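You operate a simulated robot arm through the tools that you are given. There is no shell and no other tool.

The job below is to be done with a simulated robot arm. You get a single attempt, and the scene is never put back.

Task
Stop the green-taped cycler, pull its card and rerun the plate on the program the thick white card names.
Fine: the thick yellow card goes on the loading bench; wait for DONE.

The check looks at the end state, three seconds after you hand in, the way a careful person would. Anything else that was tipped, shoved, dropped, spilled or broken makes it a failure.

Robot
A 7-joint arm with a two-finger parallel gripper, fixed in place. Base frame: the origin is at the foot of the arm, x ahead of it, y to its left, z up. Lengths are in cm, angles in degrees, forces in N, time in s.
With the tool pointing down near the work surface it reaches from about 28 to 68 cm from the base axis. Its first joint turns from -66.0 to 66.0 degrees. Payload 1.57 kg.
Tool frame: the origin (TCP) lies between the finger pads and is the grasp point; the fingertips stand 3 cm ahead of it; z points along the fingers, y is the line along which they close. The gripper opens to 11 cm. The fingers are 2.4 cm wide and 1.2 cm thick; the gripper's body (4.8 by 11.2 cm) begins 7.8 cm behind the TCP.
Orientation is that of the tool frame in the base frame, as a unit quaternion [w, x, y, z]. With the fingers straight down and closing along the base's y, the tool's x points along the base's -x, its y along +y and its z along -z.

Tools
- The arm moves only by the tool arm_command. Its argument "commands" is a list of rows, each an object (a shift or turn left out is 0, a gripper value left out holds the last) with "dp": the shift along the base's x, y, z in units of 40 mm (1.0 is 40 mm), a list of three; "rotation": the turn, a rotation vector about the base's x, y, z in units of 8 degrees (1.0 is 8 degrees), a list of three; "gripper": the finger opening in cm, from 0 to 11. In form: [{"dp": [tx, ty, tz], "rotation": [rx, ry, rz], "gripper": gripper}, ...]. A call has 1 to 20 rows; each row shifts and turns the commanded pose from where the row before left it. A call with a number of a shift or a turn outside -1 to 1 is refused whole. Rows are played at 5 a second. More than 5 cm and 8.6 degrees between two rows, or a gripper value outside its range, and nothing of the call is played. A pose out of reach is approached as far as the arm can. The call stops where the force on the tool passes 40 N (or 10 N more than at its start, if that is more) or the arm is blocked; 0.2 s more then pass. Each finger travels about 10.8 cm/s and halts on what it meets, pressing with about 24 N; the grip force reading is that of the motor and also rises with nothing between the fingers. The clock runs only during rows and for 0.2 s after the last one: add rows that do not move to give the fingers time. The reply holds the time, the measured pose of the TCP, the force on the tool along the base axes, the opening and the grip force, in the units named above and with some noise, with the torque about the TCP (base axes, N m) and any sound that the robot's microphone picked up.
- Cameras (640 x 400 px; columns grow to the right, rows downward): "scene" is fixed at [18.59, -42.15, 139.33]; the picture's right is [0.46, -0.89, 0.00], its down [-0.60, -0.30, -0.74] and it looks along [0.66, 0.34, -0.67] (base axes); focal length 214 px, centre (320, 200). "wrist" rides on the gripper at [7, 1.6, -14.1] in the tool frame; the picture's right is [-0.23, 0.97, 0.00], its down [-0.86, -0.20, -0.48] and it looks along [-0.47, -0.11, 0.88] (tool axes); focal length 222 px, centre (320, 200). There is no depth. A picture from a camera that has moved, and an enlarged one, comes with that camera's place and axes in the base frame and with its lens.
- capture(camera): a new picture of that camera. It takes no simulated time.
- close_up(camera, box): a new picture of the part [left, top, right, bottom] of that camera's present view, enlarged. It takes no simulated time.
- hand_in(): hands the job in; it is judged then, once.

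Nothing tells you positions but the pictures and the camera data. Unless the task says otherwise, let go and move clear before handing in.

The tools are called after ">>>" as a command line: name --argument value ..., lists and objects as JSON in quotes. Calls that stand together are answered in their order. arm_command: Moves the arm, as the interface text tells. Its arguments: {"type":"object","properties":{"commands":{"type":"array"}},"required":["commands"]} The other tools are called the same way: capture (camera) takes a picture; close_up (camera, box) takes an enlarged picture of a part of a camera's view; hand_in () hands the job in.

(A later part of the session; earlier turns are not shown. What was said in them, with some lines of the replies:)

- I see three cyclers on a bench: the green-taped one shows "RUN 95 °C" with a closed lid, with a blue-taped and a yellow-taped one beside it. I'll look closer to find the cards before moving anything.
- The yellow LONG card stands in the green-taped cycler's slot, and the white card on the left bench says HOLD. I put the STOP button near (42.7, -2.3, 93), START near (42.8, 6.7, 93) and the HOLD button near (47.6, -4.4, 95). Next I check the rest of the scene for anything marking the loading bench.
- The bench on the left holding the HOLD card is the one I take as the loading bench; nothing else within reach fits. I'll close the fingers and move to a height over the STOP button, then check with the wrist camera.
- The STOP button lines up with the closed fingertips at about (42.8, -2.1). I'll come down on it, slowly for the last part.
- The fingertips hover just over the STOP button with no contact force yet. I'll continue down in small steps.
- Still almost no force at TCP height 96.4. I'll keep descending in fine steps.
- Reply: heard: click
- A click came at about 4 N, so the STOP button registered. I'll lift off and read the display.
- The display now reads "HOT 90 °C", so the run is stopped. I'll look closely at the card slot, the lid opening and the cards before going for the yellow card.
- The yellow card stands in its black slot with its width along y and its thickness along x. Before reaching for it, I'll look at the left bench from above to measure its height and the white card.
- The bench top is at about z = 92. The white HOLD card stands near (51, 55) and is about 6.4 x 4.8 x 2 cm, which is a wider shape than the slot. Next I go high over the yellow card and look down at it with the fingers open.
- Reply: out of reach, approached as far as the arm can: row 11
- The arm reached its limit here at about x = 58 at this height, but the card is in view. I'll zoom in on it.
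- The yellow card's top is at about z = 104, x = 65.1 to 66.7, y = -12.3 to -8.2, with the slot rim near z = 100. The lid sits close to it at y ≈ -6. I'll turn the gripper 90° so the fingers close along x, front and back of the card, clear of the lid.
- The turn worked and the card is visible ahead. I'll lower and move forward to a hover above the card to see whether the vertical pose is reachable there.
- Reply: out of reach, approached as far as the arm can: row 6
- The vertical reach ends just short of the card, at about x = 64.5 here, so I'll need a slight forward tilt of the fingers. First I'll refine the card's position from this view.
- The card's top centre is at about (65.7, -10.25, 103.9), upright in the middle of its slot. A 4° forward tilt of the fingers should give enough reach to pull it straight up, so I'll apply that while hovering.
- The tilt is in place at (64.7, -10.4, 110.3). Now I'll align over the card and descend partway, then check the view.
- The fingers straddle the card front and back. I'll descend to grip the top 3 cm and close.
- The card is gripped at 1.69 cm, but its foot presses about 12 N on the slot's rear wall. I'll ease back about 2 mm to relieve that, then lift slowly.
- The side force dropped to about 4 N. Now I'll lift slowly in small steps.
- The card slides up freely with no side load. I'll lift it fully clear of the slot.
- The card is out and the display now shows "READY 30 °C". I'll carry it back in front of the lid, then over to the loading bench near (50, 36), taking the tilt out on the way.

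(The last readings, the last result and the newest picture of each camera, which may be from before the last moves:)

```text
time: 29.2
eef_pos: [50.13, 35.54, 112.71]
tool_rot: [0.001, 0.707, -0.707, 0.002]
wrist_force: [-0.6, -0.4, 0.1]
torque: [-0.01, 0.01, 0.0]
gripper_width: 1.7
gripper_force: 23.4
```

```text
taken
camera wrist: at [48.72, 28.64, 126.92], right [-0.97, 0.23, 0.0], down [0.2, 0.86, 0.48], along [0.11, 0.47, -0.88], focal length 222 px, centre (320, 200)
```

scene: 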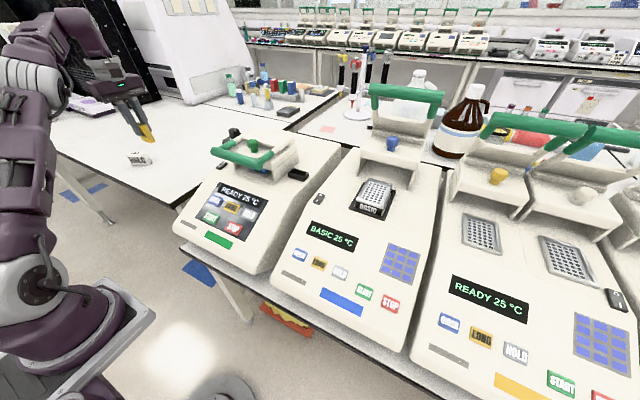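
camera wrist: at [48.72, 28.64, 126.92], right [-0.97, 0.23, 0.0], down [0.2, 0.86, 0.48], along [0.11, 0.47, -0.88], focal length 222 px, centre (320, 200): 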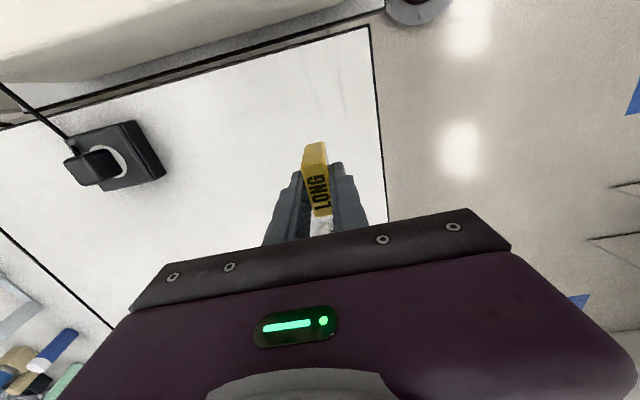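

The card is held over clear bench surface at about (50, 35.5). I'll lower it, slowly near the end.

>>> arm_command --commands '[{"dp": [0, 0, -0.7]}, {"dp": [0, 0, -0.7]}, {"dp": [0, 0, -0.7]}, {"dp": [0, 0, -0.5]}, {"dp": [0, 0, -0.3]}, {"dp": [0, 0, 0]}]'

>>> close_up --camera "scene" --box '[90, 90, 210, 190]'

>>> close_up --camera "wrist" --box '[230, 80, 420, 240]'

```text
time: 30.6
eef_pos: [50.23, 35.62, 101.13]
tool_rot: [0.0, 0.708, -0.707, 0.0]
wrist_force: [0.7, 0.2, -0.5]
torque: [0.0, 0.0, 0.0]
gripper_width: 1.69
gripper_force: 24.4
```

```text
4.00 times, centred on (150, 140) of scene
camera zoom: at [18.59, -42.15, 139.33], right [0.46, -0.89, 0.0], down [-0.6, -0.3, -0.74], along [0.66, 0.34, -0.67], focal length 858 px, centre (1000, 440)
```

zoom: 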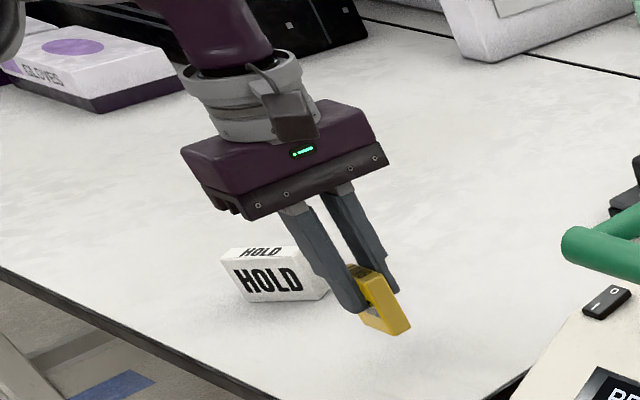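

```text
2.50 times, centred on (325, 160) of wrist
camera zoom: at [48.73, 28.5, 115.21], right [-0.97, 0.23, 0.0], down [0.2, 0.86, 0.48], along [0.11, 0.47, -0.88], focal length 555 px, centre (308, 300)
```

zoom: 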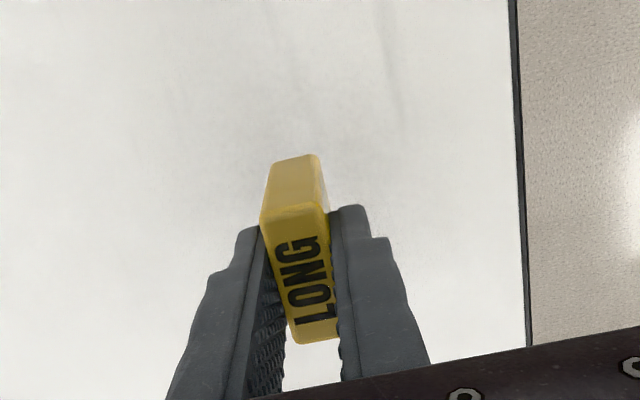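

The card hangs upright just above the bench. I'll continue down in small steps until it touches.

>>> arm_command --commands '[{"dp": [0, 0, -0.15]}, {"dp": [0, 0, -0.15]}, {"dp": [0, 0, -0.1]}, {"dp": [0, 0, -0.05]}, {"dp": [0, 0, 0]}]'

>>> close_up --camera "scene" --box '[130, 130, 210, 180]'

```text
time: 31.8
eef_pos: [50.39, 35.71, 99.29]
tool_rot: [0.0, 0.707, -0.707, 0.0]
wrist_force: [0.3, -0.3, -0.5]
torque: [0.01, 0.02, 0.01]
gripper_width: 1.69
gripper_force: 24.1
```

```text
8.00 times, centred on (170, 155) of scene
camera zoom: at [18.59, -42.15, 139.33], right [0.46, -0.89, 0.0], down [-0.6, -0.3, -0.74], along [0.66, 0.34, -0.67], focal length 1716 px, centre (1520, 560)
```

zoom: 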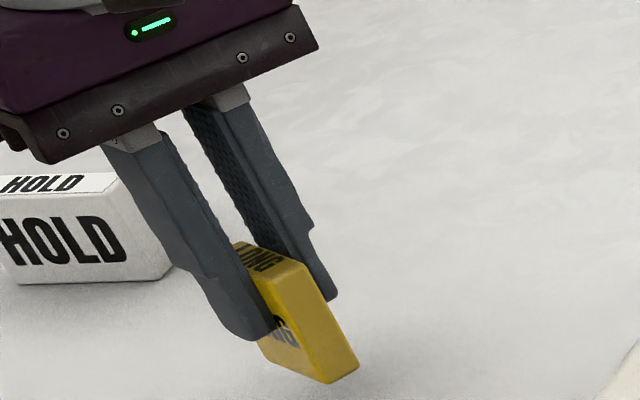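

>>> arm_command --commands '[{"dp": [0, 0, -0.04]}, {"dp": [0, 0, -0.04]}, {"dp": [0, 0, -0.04]}, {"dp": [0, 0, 0]}]'

>>> close_up --camera "scene" --box '[130, 130, 210, 180]'

```text
time: 32.8
eef_pos: [50.26, 35.71, 98.75]
tool_rot: [0.0, 0.707, -0.707, 0.0]
wrist_force: [0.2, 0.9, -1.0]
torque: [-0.02, 0.0, 0.04]
gripper_width: 1.67
gripper_force: 23.9
```

```text
8.00 times, centred on (170, 155) of scene
camera zoom: at [18.59, -42.15, 139.33], right [0.46, -0.89, 0.0], down [-0.6, -0.3, -0.74], along [0.66, 0.34, -0.67], focal length 1716 px, centre (1520, 560)
```

zoom: 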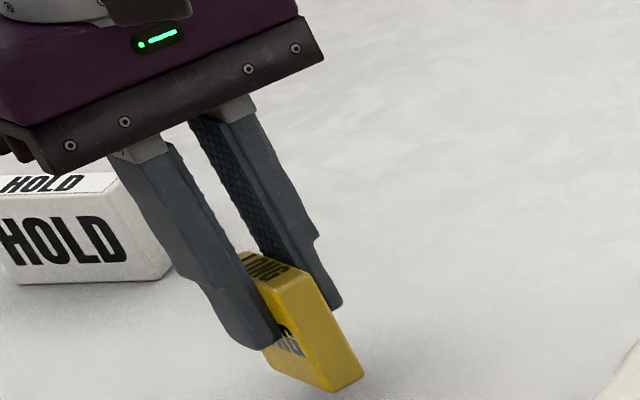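

No contact yet at TCP z = 98.75; the card is just above the bench. I'll go on in 1 mm steps.

>>> arm_command --commands '[{"dp": [0, 0, -0.03]}, {"dp": [0, 0, -0.03]}, {"dp": [0, 0, -0.03]}, {"dp": [0, 0, 0]}]'

```text
time: 33.8
eef_pos: [50.29, 35.56, 98.48]
tool_rot: [0.0, -0.707, 0.707, 0.0]
wrist_force: [-0.9, -0.9, 0.4]
torque: [0.0, 0.0, 0.02]
gripper_width: 1.71
gripper_force: 23.2
```

>>> arm_command --commands '[{"dp": [0, 0, -0.03]}, {"dp": [0, 0, -0.03]}, {"dp": [0, 0, 0]}]'

>>> close_up --camera "scene" --box '[130, 130, 210, 180]'

```text
time: 34.6
eef_pos: [50.3, 35.59, 98.16]
tool_rot: [0.0, 0.707, -0.707, 0.0]
wrist_force: [-0.8, -0.5, -0.5]
torque: [0.0, 0.02, -0.01]
gripper_width: 1.69
gripper_force: 23.8
```

```text
8.00 times, centred on (170, 155) of scene
camera zoom: at [18.59, -42.15, 139.33], right [0.46, -0.89, 0.0], down [-0.6, -0.3, -0.74], along [0.66, 0.34, -0.67], focal length 1716 px, centre (1520, 560)
```

zoom: 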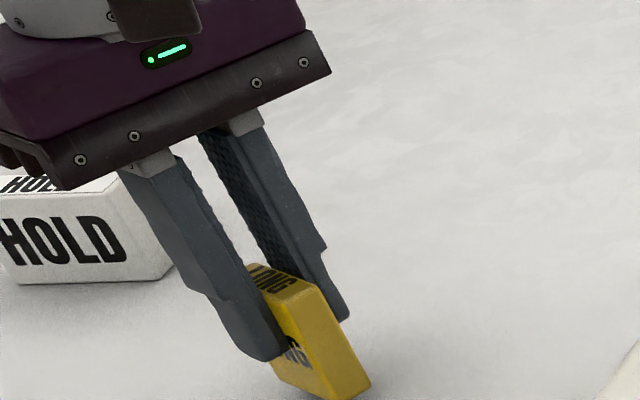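

By the picture the card's foot is still about 1 cm above the bench. I'll keep lowering in small steps.

>>> arm_command --commands '[{"dp": [0, 0, -0.04]}, {"dp": [0, 0, -0.04]}, {"dp": [0, 0, -0.03]}, {"dp": [0, 0, 0]}]'

>>> close_up --camera "wrist" --box '[230, 80, 420, 240]'

```text
time: 35.6
eef_pos: [50.33, 35.58, 97.65]
tool_rot: [0.0, 0.708, -0.707, 0.0]
wrist_force: [-0.1, 0.5, -0.1]
torque: [0.02, 0.0, -0.01]
gripper_width: 1.67
gripper_force: 24.2
```

```text
2.50 times, centred on (325, 160) of wrist
camera zoom: at [48.83, 28.62, 111.83], right [-0.97, 0.23, 0.0], down [0.2, 0.86, 0.48], along [0.11, 0.47, -0.88], focal length 555 px, centre (308, 300)
```

zoom: 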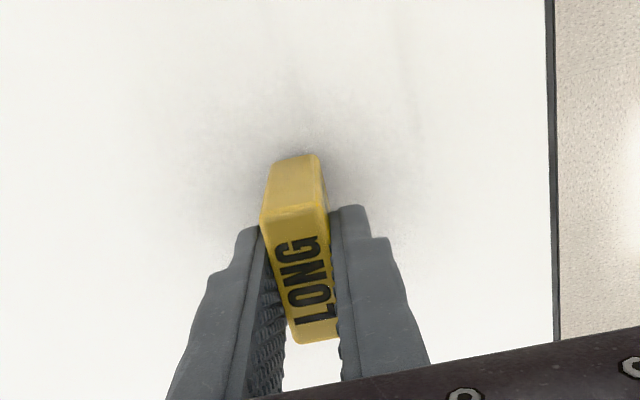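

The contact shadow is tightening around the card's foot, but there is still no force. I'll continue gently.

>>> arm_command --commands '[{"dp": [0, 0, -0.03]}, {"dp": [0, 0, -0.03]}, {"dp": [0, 0, -0.02]}, {"dp": [0, 0, 0]}]'

>>> close_up --camera "scene" --box '[140, 140, 204, 180]'

```text
time: 36.6
eef_pos: [50.35, 35.57, 97.42]
tool_rot: [0.0, 0.707, -0.707, 0.0]
wrist_force: [-1.0, -1.2, 7.4]
torque: [-0.11, 0.09, 0.0]
gripper_width: 1.69
gripper_force: 23.9
```

```text
10.00 times, centred on (172, 160) of scene
camera zoom: at [18.58, -42.16, 139.32], right [0.46, -0.89, 0.0], down [-0.6, -0.3, -0.74], along [0.66, 0.34, -0.67], focal length 2145 px, centre (1800, 600)
```

zoom: 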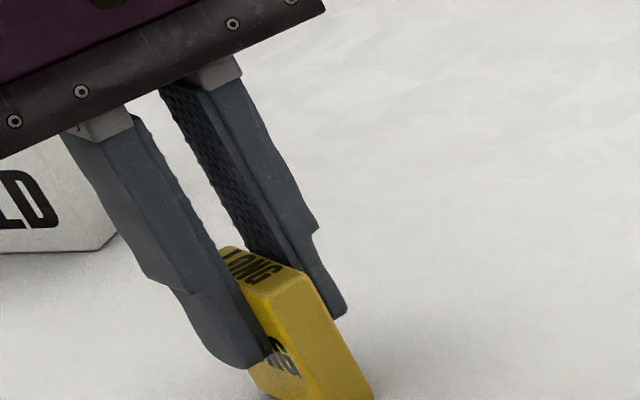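

The card is touching the bench with about 7 N. I'll ease off the pressure slightly and open the fingers gradually.

>>> arm_command --commands '[{"dp": [0, 0, 0.02]}, {"dp": [0, 0, 0]}, {"gripper": 1.9}, {"gripper": 2.1}, {"gripper": 2.4}, {"gripper": 2.8}, {"gripper": 3.4}, {"gripper": 4.2}, {"dp": [0, 0, 0]}]'

>>> close_up --camera "scene" --box '[130, 130, 210, 190]'

>>> close_up --camera "wrist" --box '[230, 80, 420, 240]'

```text
time: 38.6
eef_pos: [50.39, 35.66, 97.52]
tool_rot: [0.001, -0.707, 0.707, 0.0]
wrist_force: [0.1, 0.8, 0.4]
torque: [-0.01, 0.0, -0.01]
gripper_width: 4.21
gripper_force: 0.1
```

```text
6.67 times, centred on (170, 160) of scene
camera zoom: at [18.59, -42.15, 139.33], right [0.46, -0.89, 0.0], down [-0.6, -0.3, -0.74], along [0.66, 0.34, -0.67], focal length 1430 px, centre (1320, 467)
```

zoom: 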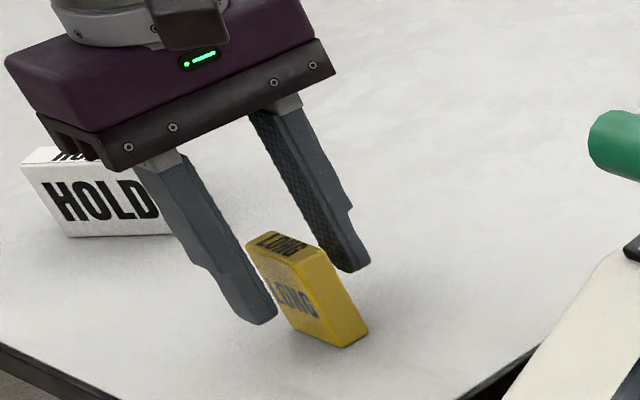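

```text
2.50 times, centred on (325, 160) of wrist
camera zoom: at [48.78, 28.58, 111.64], right [-0.97, 0.23, 0.0], down [0.2, 0.86, 0.48], along [0.11, 0.47, -0.88], focal length 555 px, centre (308, 300)
```

zoom: 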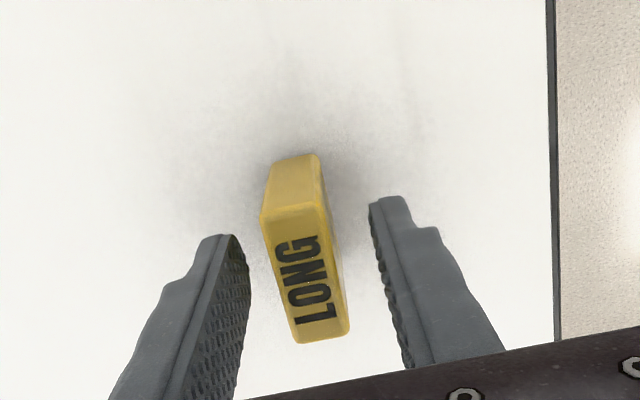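

The yellow card stands free and steady on the bench. I'll rise straight up, close the fingers, and turn the gripper back so its body stays clear of the lid handle when pressing buttons.

>>> arm_command --commands '[{"dp": [0, 0, 0.3]}, {"dp": [0, 0, 0.6]}, {"dp": [0, 0, 0.8]}, {"dp": [0, 0, 0.9]}, {"dp": [0, 0, 0.9]}, {"gripper": 0, "rotation": [0, 0, -1]}, {"rotation": [0, 0, -1]}, {"rotation": [0, 0, -1]}, {"rotation": [0, 0, -1]}, {"rotation": [0, 0, -1]}, {"rotation": [0, 0, -1]}, {"rotation": [0, 0, -1]}, {"rotation": [0, 0, -1]}, {"rotation": [0, 0, -1]}, {"rotation": [0, 0, -1]}, {"rotation": [0, 0, -1]}, {"rotation": [0, 0, -0.25]}, {"dp": [0, 0, 0]}]'

>>> close_up --camera "scene" --box '[90, 100, 250, 220]'

```text
time: 42.4
eef_pos: [50.3, 35.58, 111.6]
tool_rot: [0.0, 0.001, 1.0, 0.0]
wrist_force: [-0.1, 0.5, 0.2]
torque: [0.03, 0.01, 0.0]
gripper_width: 0.0
gripper_force: 21.4
```

```text
3.33 times, centred on (170, 160) of scene
camera zoom: at [18.59, -42.15, 139.33], right [0.46, -0.89, 0.0], down [-0.6, -0.3, -0.74], along [0.66, 0.34, -0.67], focal length 715 px, centre (820, 333)
```

zoom: 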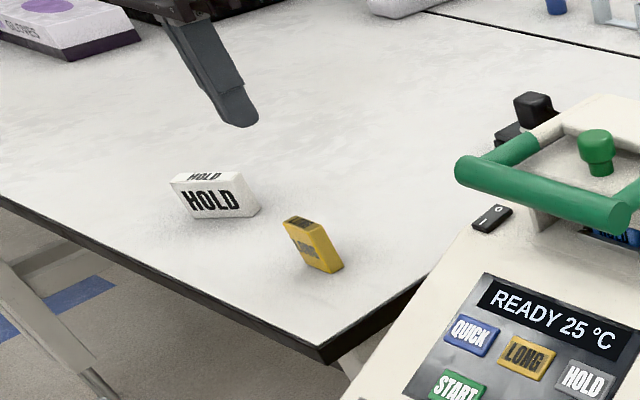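

Both cards stand on the loading bench and the display reads "READY 25 °C". Now I move over the HOLD button on the green-taped cycler.

>>> arm_command --commands '[{"dp": [-0.35, -0.5, 0]}, {"dp": [-0.35, -0.9, 0]}, {"dp": [0, -0.95, 0]}, {"dp": [0, -0.95, 0]}, {"dp": [0, -0.95, 0]}, {"dp": [0, -0.95, 0]}, {"dp": [0, -0.95, 0]}, {"dp": [0, -0.95, 0]}, {"dp": [0, -0.95, 0]}, {"dp": [0, -0.95, 0]}, {"dp": [0, -0.95, 0]}, {"dp": [0, -0.05, -0.5]}, {"dp": [0, 0, -0.7]}, {"dp": [0, 0, -0.6]}, {"dp": [0, 0, 0]}]'

>>> capture --camera "wrist"

>>> close_up --camera "scene" --box '[170, 150, 300, 250]'

```text
time: 45.6
eef_pos: [47.38, -4.34, 104.45]
tool_rot: [0.0, -0.001, 1.0, -0.001]
wrist_force: [-0.4, 0.5, 0.2]
torque: [0.02, -0.01, -0.03]
gripper_width: 0.0
gripper_force: 21.3
```

```text
taken
camera wrist: at [40.54, -2.76, 118.5], right [0.23, 0.97, 0.0], down [0.85, -0.2, 0.48], along [0.47, -0.11, -0.88], focal length 222 px, centre (320, 200)
```

wrist: 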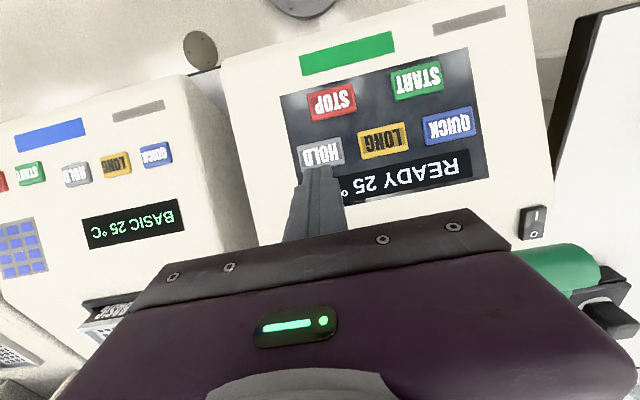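

```text
4.00 times, centred on (235, 200) of scene
camera zoom: at [18.59, -42.15, 139.33], right [0.46, -0.89, 0.0], down [-0.6, -0.3, -0.74], along [0.66, 0.34, -0.67], focal length 858 px, centre (660, 200)
```

zoom: 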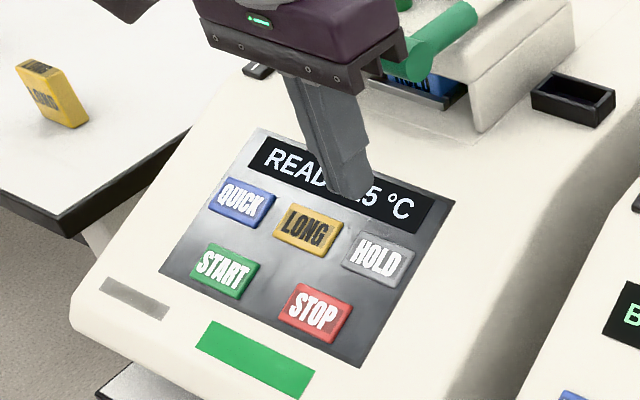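

The closed fingertips are in line with the HOLD button at about (47.5, -4.3). I'll descend, with fine steps from just above it.

>>> arm_command --commands '[{"dp": [0.02, 0, -0.6]}, {"dp": [0, 0, -0.5]}, {"dp": [0, 0, -0.15]}, {"dp": [0, 0, -0.05]}, {"dp": [0, 0, -0.05]}, {"dp": [0, 0, -0.04]}, {"dp": [0, 0, 0]}]'

>>> close_up --camera "scene" --box '[170, 150, 300, 250]'

```text
time: 47.2
eef_pos: [47.52, -4.43, 98.76]
tool_rot: [0.0, 0.0, 1.0, -0.001]
wrist_force: [-0.7, 0.1, -0.7]
torque: [0.0, 0.02, 0.0]
gripper_width: 0.0
gripper_force: 21.4
```

```text
4.00 times, centred on (235, 200) of scene
camera zoom: at [18.59, -42.15, 139.33], right [0.46, -0.89, 0.0], down [-0.6, -0.3, -0.74], along [0.66, 0.34, -0.67], focal length 858 px, centre (660, 200)
```

zoom: 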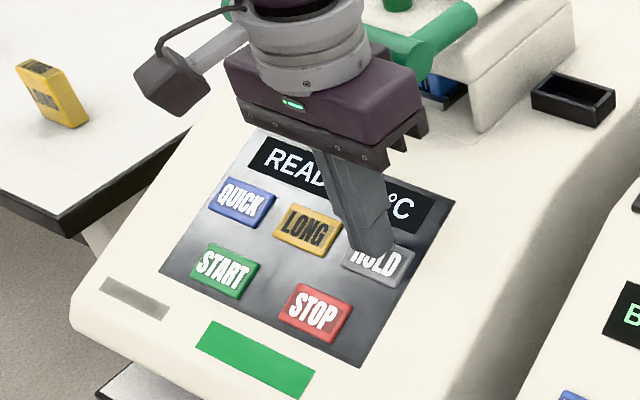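

The fingertip is right over the HOLD button with no contact yet. I'll go on in 1 mm steps until the click.

>>> arm_command --commands '[{"dp": [0, 0, -0.03]}, {"dp": [0, 0, -0.03]}, {"dp": [0, 0, -0.03]}, {"dp": [0, 0, 0]}]'

```text
time: 48.2
eef_pos: [47.59, -4.28, 98.33]
tool_rot: [0.0, 0.0, 1.0, 0.0]
wrist_force: [0.8, -0.6, -0.3]
torque: [0.0, 0.01, 0.02]
gripper_width: 0.0
gripper_force: 20.9
```

>>> arm_command --commands '[{"dp": [0, 0, -0.03]}, {"dp": [0, 0, -0.03]}, {"dp": [0, 0, -0.02]}, {"dp": [0, 0, 0]}]'

```text
time: 49.2
eef_pos: [47.65, -4.31, 98.23]
tool_rot: [-0.001, -0.001, 1.0, 0.0]
wrist_force: [-0.2, 0.9, 3.6]
torque: [0.01, -0.01, 0.0]
gripper_width: 0.01
gripper_force: 21.5
heard: click
```

The HOLD button clicked. I'll lift off and read the display.

>>> arm_command --commands '[{"dp": [0, 0, 0.3]}, {"dp": [0, 0, 0.6]}, {"dp": [-0.5, 0.3, 0.6]}, {"dp": [-0.6, 0.5, 0.3]}, {"dp": [0, 0, 0]}]'

>>> capture --camera "wrist"

>>> close_up --camera "scene" --box '[170, 150, 300, 250]'

```text
time: 50.4
eef_pos: [43.21, -1.4, 105.4]
tool_rot: [0.001, 0.0, 1.0, 0.0]
wrist_force: [-0.8, -0.2, 0.2]
torque: [0.05, 0.0, -0.01]
gripper_width: 0.0
gripper_force: 21.1
```

```text
taken
camera wrist: at [36.35, 0.26, 119.48], right [0.23, 0.97, 0.0], down [0.86, -0.2, 0.48], along [0.47, -0.11, -0.88], focal length 222 px, centre (320, 200)
```

wrist: 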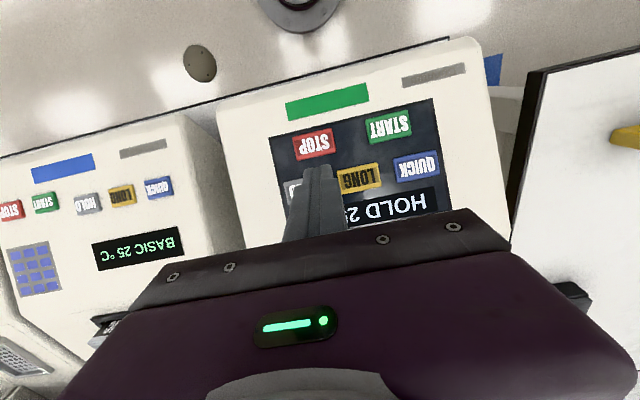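

```text
4.00 times, centred on (235, 200) of scene
camera zoom: at [18.59, -42.15, 139.33], right [0.46, -0.89, 0.0], down [-0.6, -0.3, -0.74], along [0.66, 0.34, -0.67], focal length 858 px, centre (660, 200)
```

zoom: 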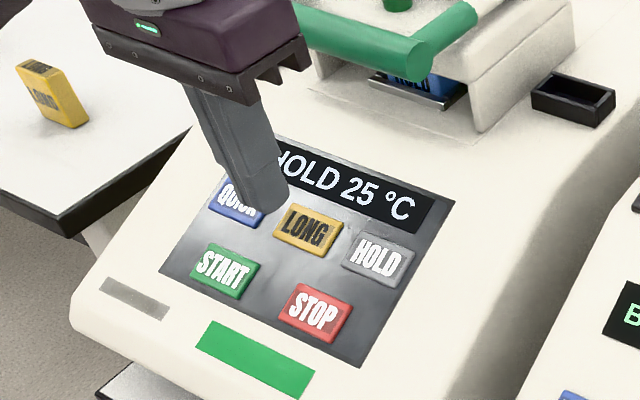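

The display now shows "HOLD 25 °C", so the program is selected. Next I press START at about (42.8, 6.8).

>>> arm_command --commands '[{"dp": [-0.05, 0.7, 0]}, {"dp": [-0.03, 0.7, 0]}, {"dp": [0, 0.65, 0]}, {"dp": [0, 0, -0.7]}, {"dp": [0, 0, -0.7]}, {"dp": [0, 0, -0.5]}, {"dp": [0, 0, -0.1]}, {"dp": [0, 0, 0]}]'

>>> close_up --camera "scene" --box '[170, 150, 300, 250]'

>>> capture --camera "wrist"

```text
time: 52.2
eef_pos: [42.91, 7.13, 97.16]
tool_rot: [0.0, 0.0, 1.0, 0.0]
wrist_force: [0.5, 0.0, -0.2]
torque: [0.03, -0.02, -0.03]
gripper_width: 0.03
gripper_force: 21.5
```

```text
4.00 times, centred on (235, 200) of scene
camera zoom: at [18.59, -42.15, 139.33], right [0.46, -0.89, 0.0], down [-0.6, -0.3, -0.74], along [0.66, 0.34, -0.67], focal length 858 px, centre (660, 200)
```

zoom: 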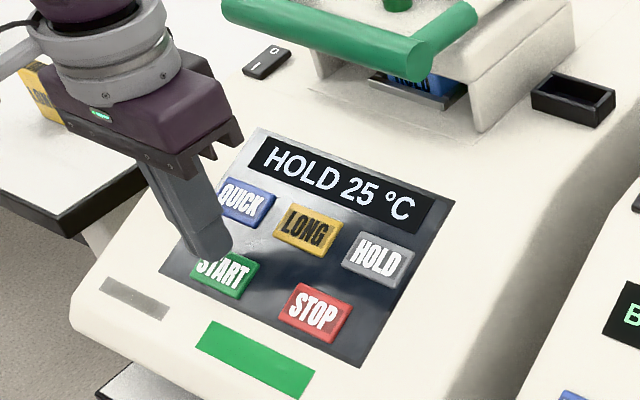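

```text
taken
camera wrist: at [36.04, 8.67, 111.37], right [0.23, 0.97, 0.0], down [0.86, -0.2, 0.48], along [0.47, -0.11, -0.88], focal length 222 px, centre (320, 200)
```

wrist: 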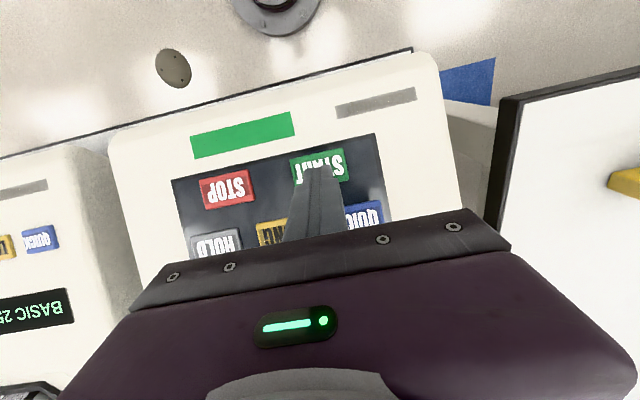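

The fingertip is just above START. I'll press down in fine steps.

>>> arm_command --commands '[{"dp": [0, -0.05, -0.06]}, {"dp": [0, 0, -0.05]}, {"dp": [0, 0, -0.05]}, {"dp": [0, 0, -0.03]}, {"dp": [0, 0, -0.03]}, {"dp": [0, 0, 0]}]'

```text
time: 53.6
eef_pos: [42.71, 6.84, 96.39]
tool_rot: [0.0, -0.001, 1.0, 0.0]
wrist_force: [0.5, 0.1, -0.6]
torque: [-0.01, -0.01, -0.01]
gripper_width: 0.02
gripper_force: 21.2
```

>>> arm_command --commands '[{"dp": [0, 0, -0.03]}, {"dp": [0, 0, -0.03]}, {"dp": [0, 0, -0.03]}, {"dp": [0, 0, -0.02]}, {"dp": [0, 0, 0]}]'

>>> close_up --camera "scene" --box '[170, 150, 300, 250]'

```text
time: 54.8
eef_pos: [42.93, 6.81, 95.86]
tool_rot: [0.001, 0.001, 1.0, 0.0]
wrist_force: [-0.3, 0.2, 1.7]
torque: [-0.01, -0.04, -0.01]
gripper_width: 0.0
gripper_force: 21.3
heard: click
```

```text
4.00 times, centred on (235, 200) of scene
camera zoom: at [18.59, -42.15, 139.33], right [0.46, -0.89, 0.0], down [-0.6, -0.3, -0.74], along [0.66, 0.34, -0.67], focal length 858 px, centre (660, 200)
```

zoom: 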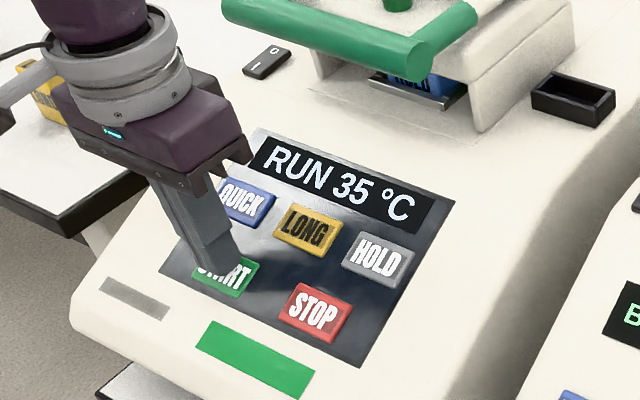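

START clicked and the display shows "RUN 35 °C". I'll lift off, move clear, and then wait for DONE.

>>> arm_command --commands '[{"dp": [0, 0, 0.3]}, {"dp": [0, 0, 0.7]}, {"dp": [-0.4, 0, 0.9]}, {"dp": [-0.6, 0, 0.9]}, {"dp": [-0.6, 0, 0.9]}, {"dp": [0, 0, 0]}, {"dp": [0, 0, 0]}, {"dp": [0, 0, 0]}, {"dp": [0, 0, 0]}, {"dp": [0, 0, 0]}, {"dp": [0, 0, 0]}, {"dp": [0, 0, 0]}, {"dp": [0, 0, 0]}, {"dp": [0, 0, 0]}, {"dp": [0, 0, 0]}, {"dp": [0, 0, 0]}, {"dp": [0, 0, 0]}, {"dp": [0, 0, 0]}, {"dp": [0, 0, 0]}, {"dp": [0, 0, 0]}]'

>>> capture --camera "scene"

>>> close_up --camera "scene" --box '[170, 150, 300, 250]'

```text
time: 59.0
eef_pos: [36.54, 6.99, 110.75]
tool_rot: [0.0, 0.001, 1.0, 0.0]
wrist_force: [-0.2, 0.1, -0.1]
torque: [-0.01, -0.02, -0.01]
gripper_width: 0.0
gripper_force: 21.3
```

```text
taken
```

scene: 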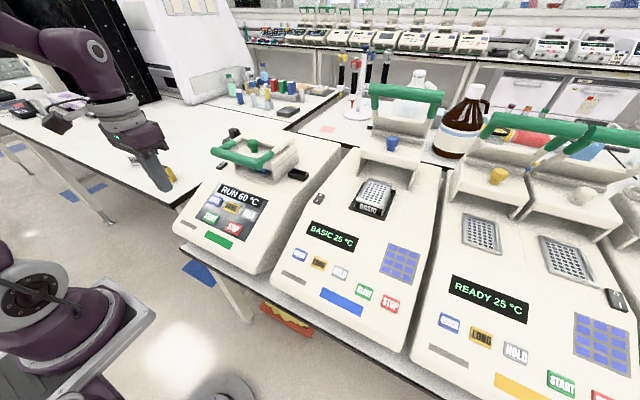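

```text
4.00 times, centred on (235, 200) of scene
camera zoom: at [18.59, -42.15, 139.33], right [0.46, -0.89, 0.0], down [-0.6, -0.3, -0.74], along [0.66, 0.34, -0.67], focal length 858 px, centre (660, 200)
```

zoom: 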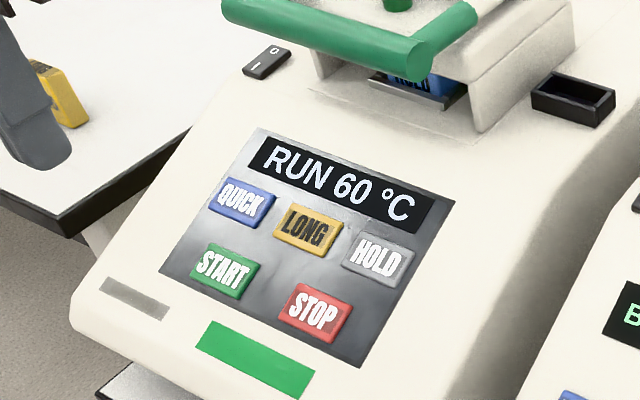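

The run is going, now at "RUN 60 °C", and the arm is clear. I'll wait with rows that don't move.

>>> arm_command --commands '[{"dp": [0, 0, 0]}, {"dp": [0, 0, 0]}, {"dp": [0, 0, 0]}, {"dp": [0, 0, 0]}, {"dp": [0, 0, 0]}, {"dp": [0, 0, 0]}, {"dp": [0, 0, 0]}, {"dp": [0, 0, 0]}, {"dp": [0, 0, 0]}, {"dp": [0, 0, 0]}, {"dp": [0, 0, 0]}, {"dp": [0, 0, 0]}, {"dp": [0, 0, 0]}, {"dp": [0, 0, 0]}, {"dp": [0, 0, 0]}, {"dp": [0, 0, 0]}, {"dp": [0, 0, 0]}, {"dp": [0, 0, 0]}, {"dp": [0, 0, 0]}, {"dp": [0, 0, 0]}]'

>>> close_up --camera "scene" --box '[170, 150, 300, 250]'

```text
time: 63.2
eef_pos: [36.55, 6.98, 110.74]
tool_rot: [-0.001, 0.001, 1.0, 0.0]
wrist_force: [-0.6, -0.4, 0.5]
torque: [-0.01, 0.02, -0.01]
gripper_width: 0.01
gripper_force: 21.4
```

```text
4.00 times, centred on (235, 200) of scene
camera zoom: at [18.59, -42.15, 139.33], right [0.46, -0.89, 0.0], down [-0.6, -0.3, -0.74], along [0.66, 0.34, -0.67], focal length 858 px, centre (660, 200)
```

zoom: 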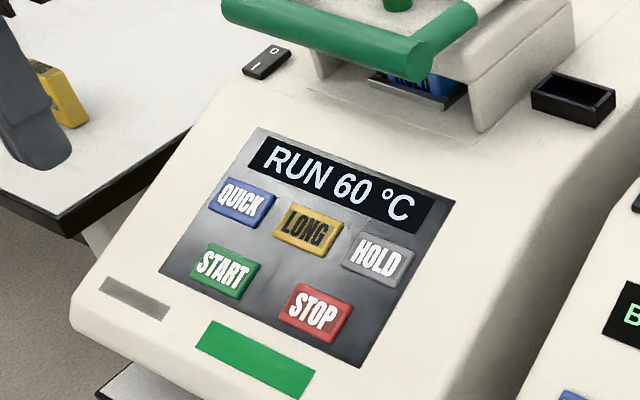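

The display still reads "RUN 60 °C". I'll keep waiting.

>>> arm_command --commands '[{"dp": [0, 0, 0]}, {"dp": [0, 0, 0]}, {"dp": [0, 0, 0]}, {"dp": [0, 0, 0]}, {"dp": [0, 0, 0]}, {"dp": [0, 0, 0]}, {"dp": [0, 0, 0]}, {"dp": [0, 0, 0]}, {"dp": [0, 0, 0]}, {"dp": [0, 0, 0]}, {"dp": [0, 0, 0]}, {"dp": [0, 0, 0]}, {"dp": [0, 0, 0]}, {"dp": [0, 0, 0]}, {"dp": [0, 0, 0]}, {"dp": [0, 0, 0]}, {"dp": [0, 0, 0]}, {"dp": [0, 0, 0]}, {"dp": [0, 0, 0]}, {"dp": [0, 0, 0]}]'

>>> close_up --camera "scene" --box '[170, 150, 300, 250]'

```text
time: 67.4
eef_pos: [36.46, 7.02, 110.63]
tool_rot: [0.0, 0.0, 1.0, -0.001]
wrist_force: [0.6, 0.2, 0.0]
torque: [0.02, 0.01, 0.01]
gripper_width: 0.0
gripper_force: 20.5
```

```text
4.00 times, centred on (235, 200) of scene
camera zoom: at [18.59, -42.15, 139.33], right [0.46, -0.89, 0.0], down [-0.6, -0.3, -0.74], along [0.66, 0.34, -0.67], focal length 858 px, centre (660, 200)
```

zoom: 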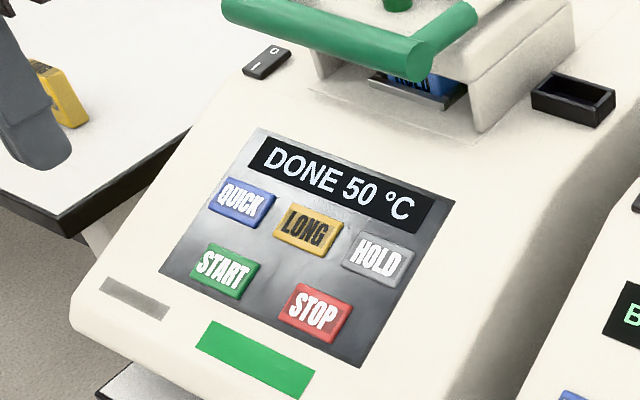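

The display now reads "DONE 50 °C". I'll do one last check of the bench and the whole scene before handing in.

>>> capture --camera "scene"

>>> capture --camera "wrist"

```text
taken
```

scene: 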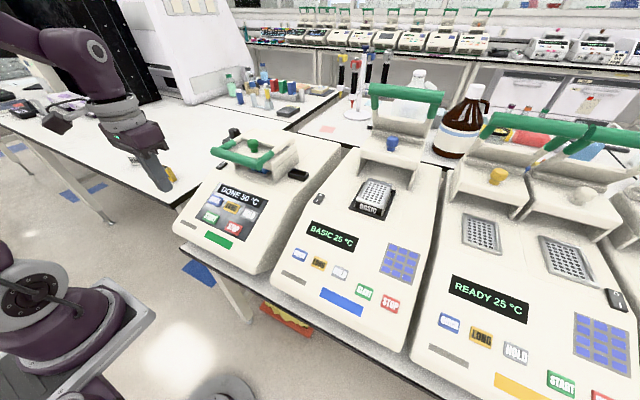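

```text
taken
camera wrist: at [29.71, 8.56, 124.8], right [0.23, 0.97, 0.0], down [0.86, -0.2, 0.48], along [0.47, -0.11, -0.88], focal length 222 px, centre (320, 200)
```

wrist: 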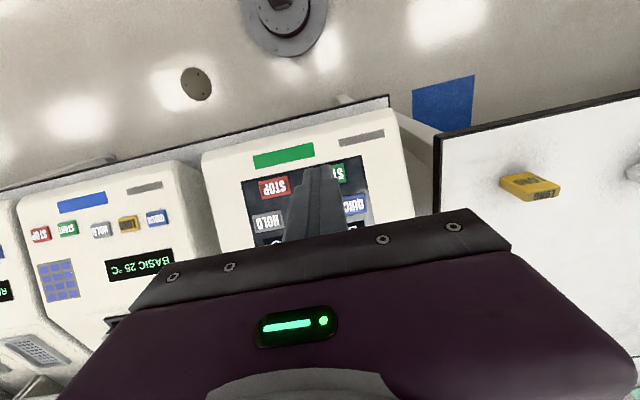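

The cycler reads DONE with its slot empty and lid closed. The yellow card stands on the loading bench beside the white card, and everything else is in place. I'm handing in.

>>> hand_in

```text
The job is handed in.
```

The rerun finished: the green-taped cycler showed "DONE 50 °C" when I handed in. I don't have the result of the check itself.

- **Stop:** I pressed STOP while it was at "RUN 95 °C", and it cooled to "READY 25 °C".
- **Yellow card:** I pulled the LONG card from the slot. It now stands upright on the bench to the left, which I took to be the loading bench because it was the only one within reach that fitted.
- **Rerun:** The white card says HOLD, so I pressed HOLD and then START. The display confirmed HOLD before the run began.
- **White card:** I left it where it was on the bench and did not put it in the slot. It looked too wide to fit.

The lid stayed closed throughout, and the last pictures showed nothing else moved, with the arm clear.
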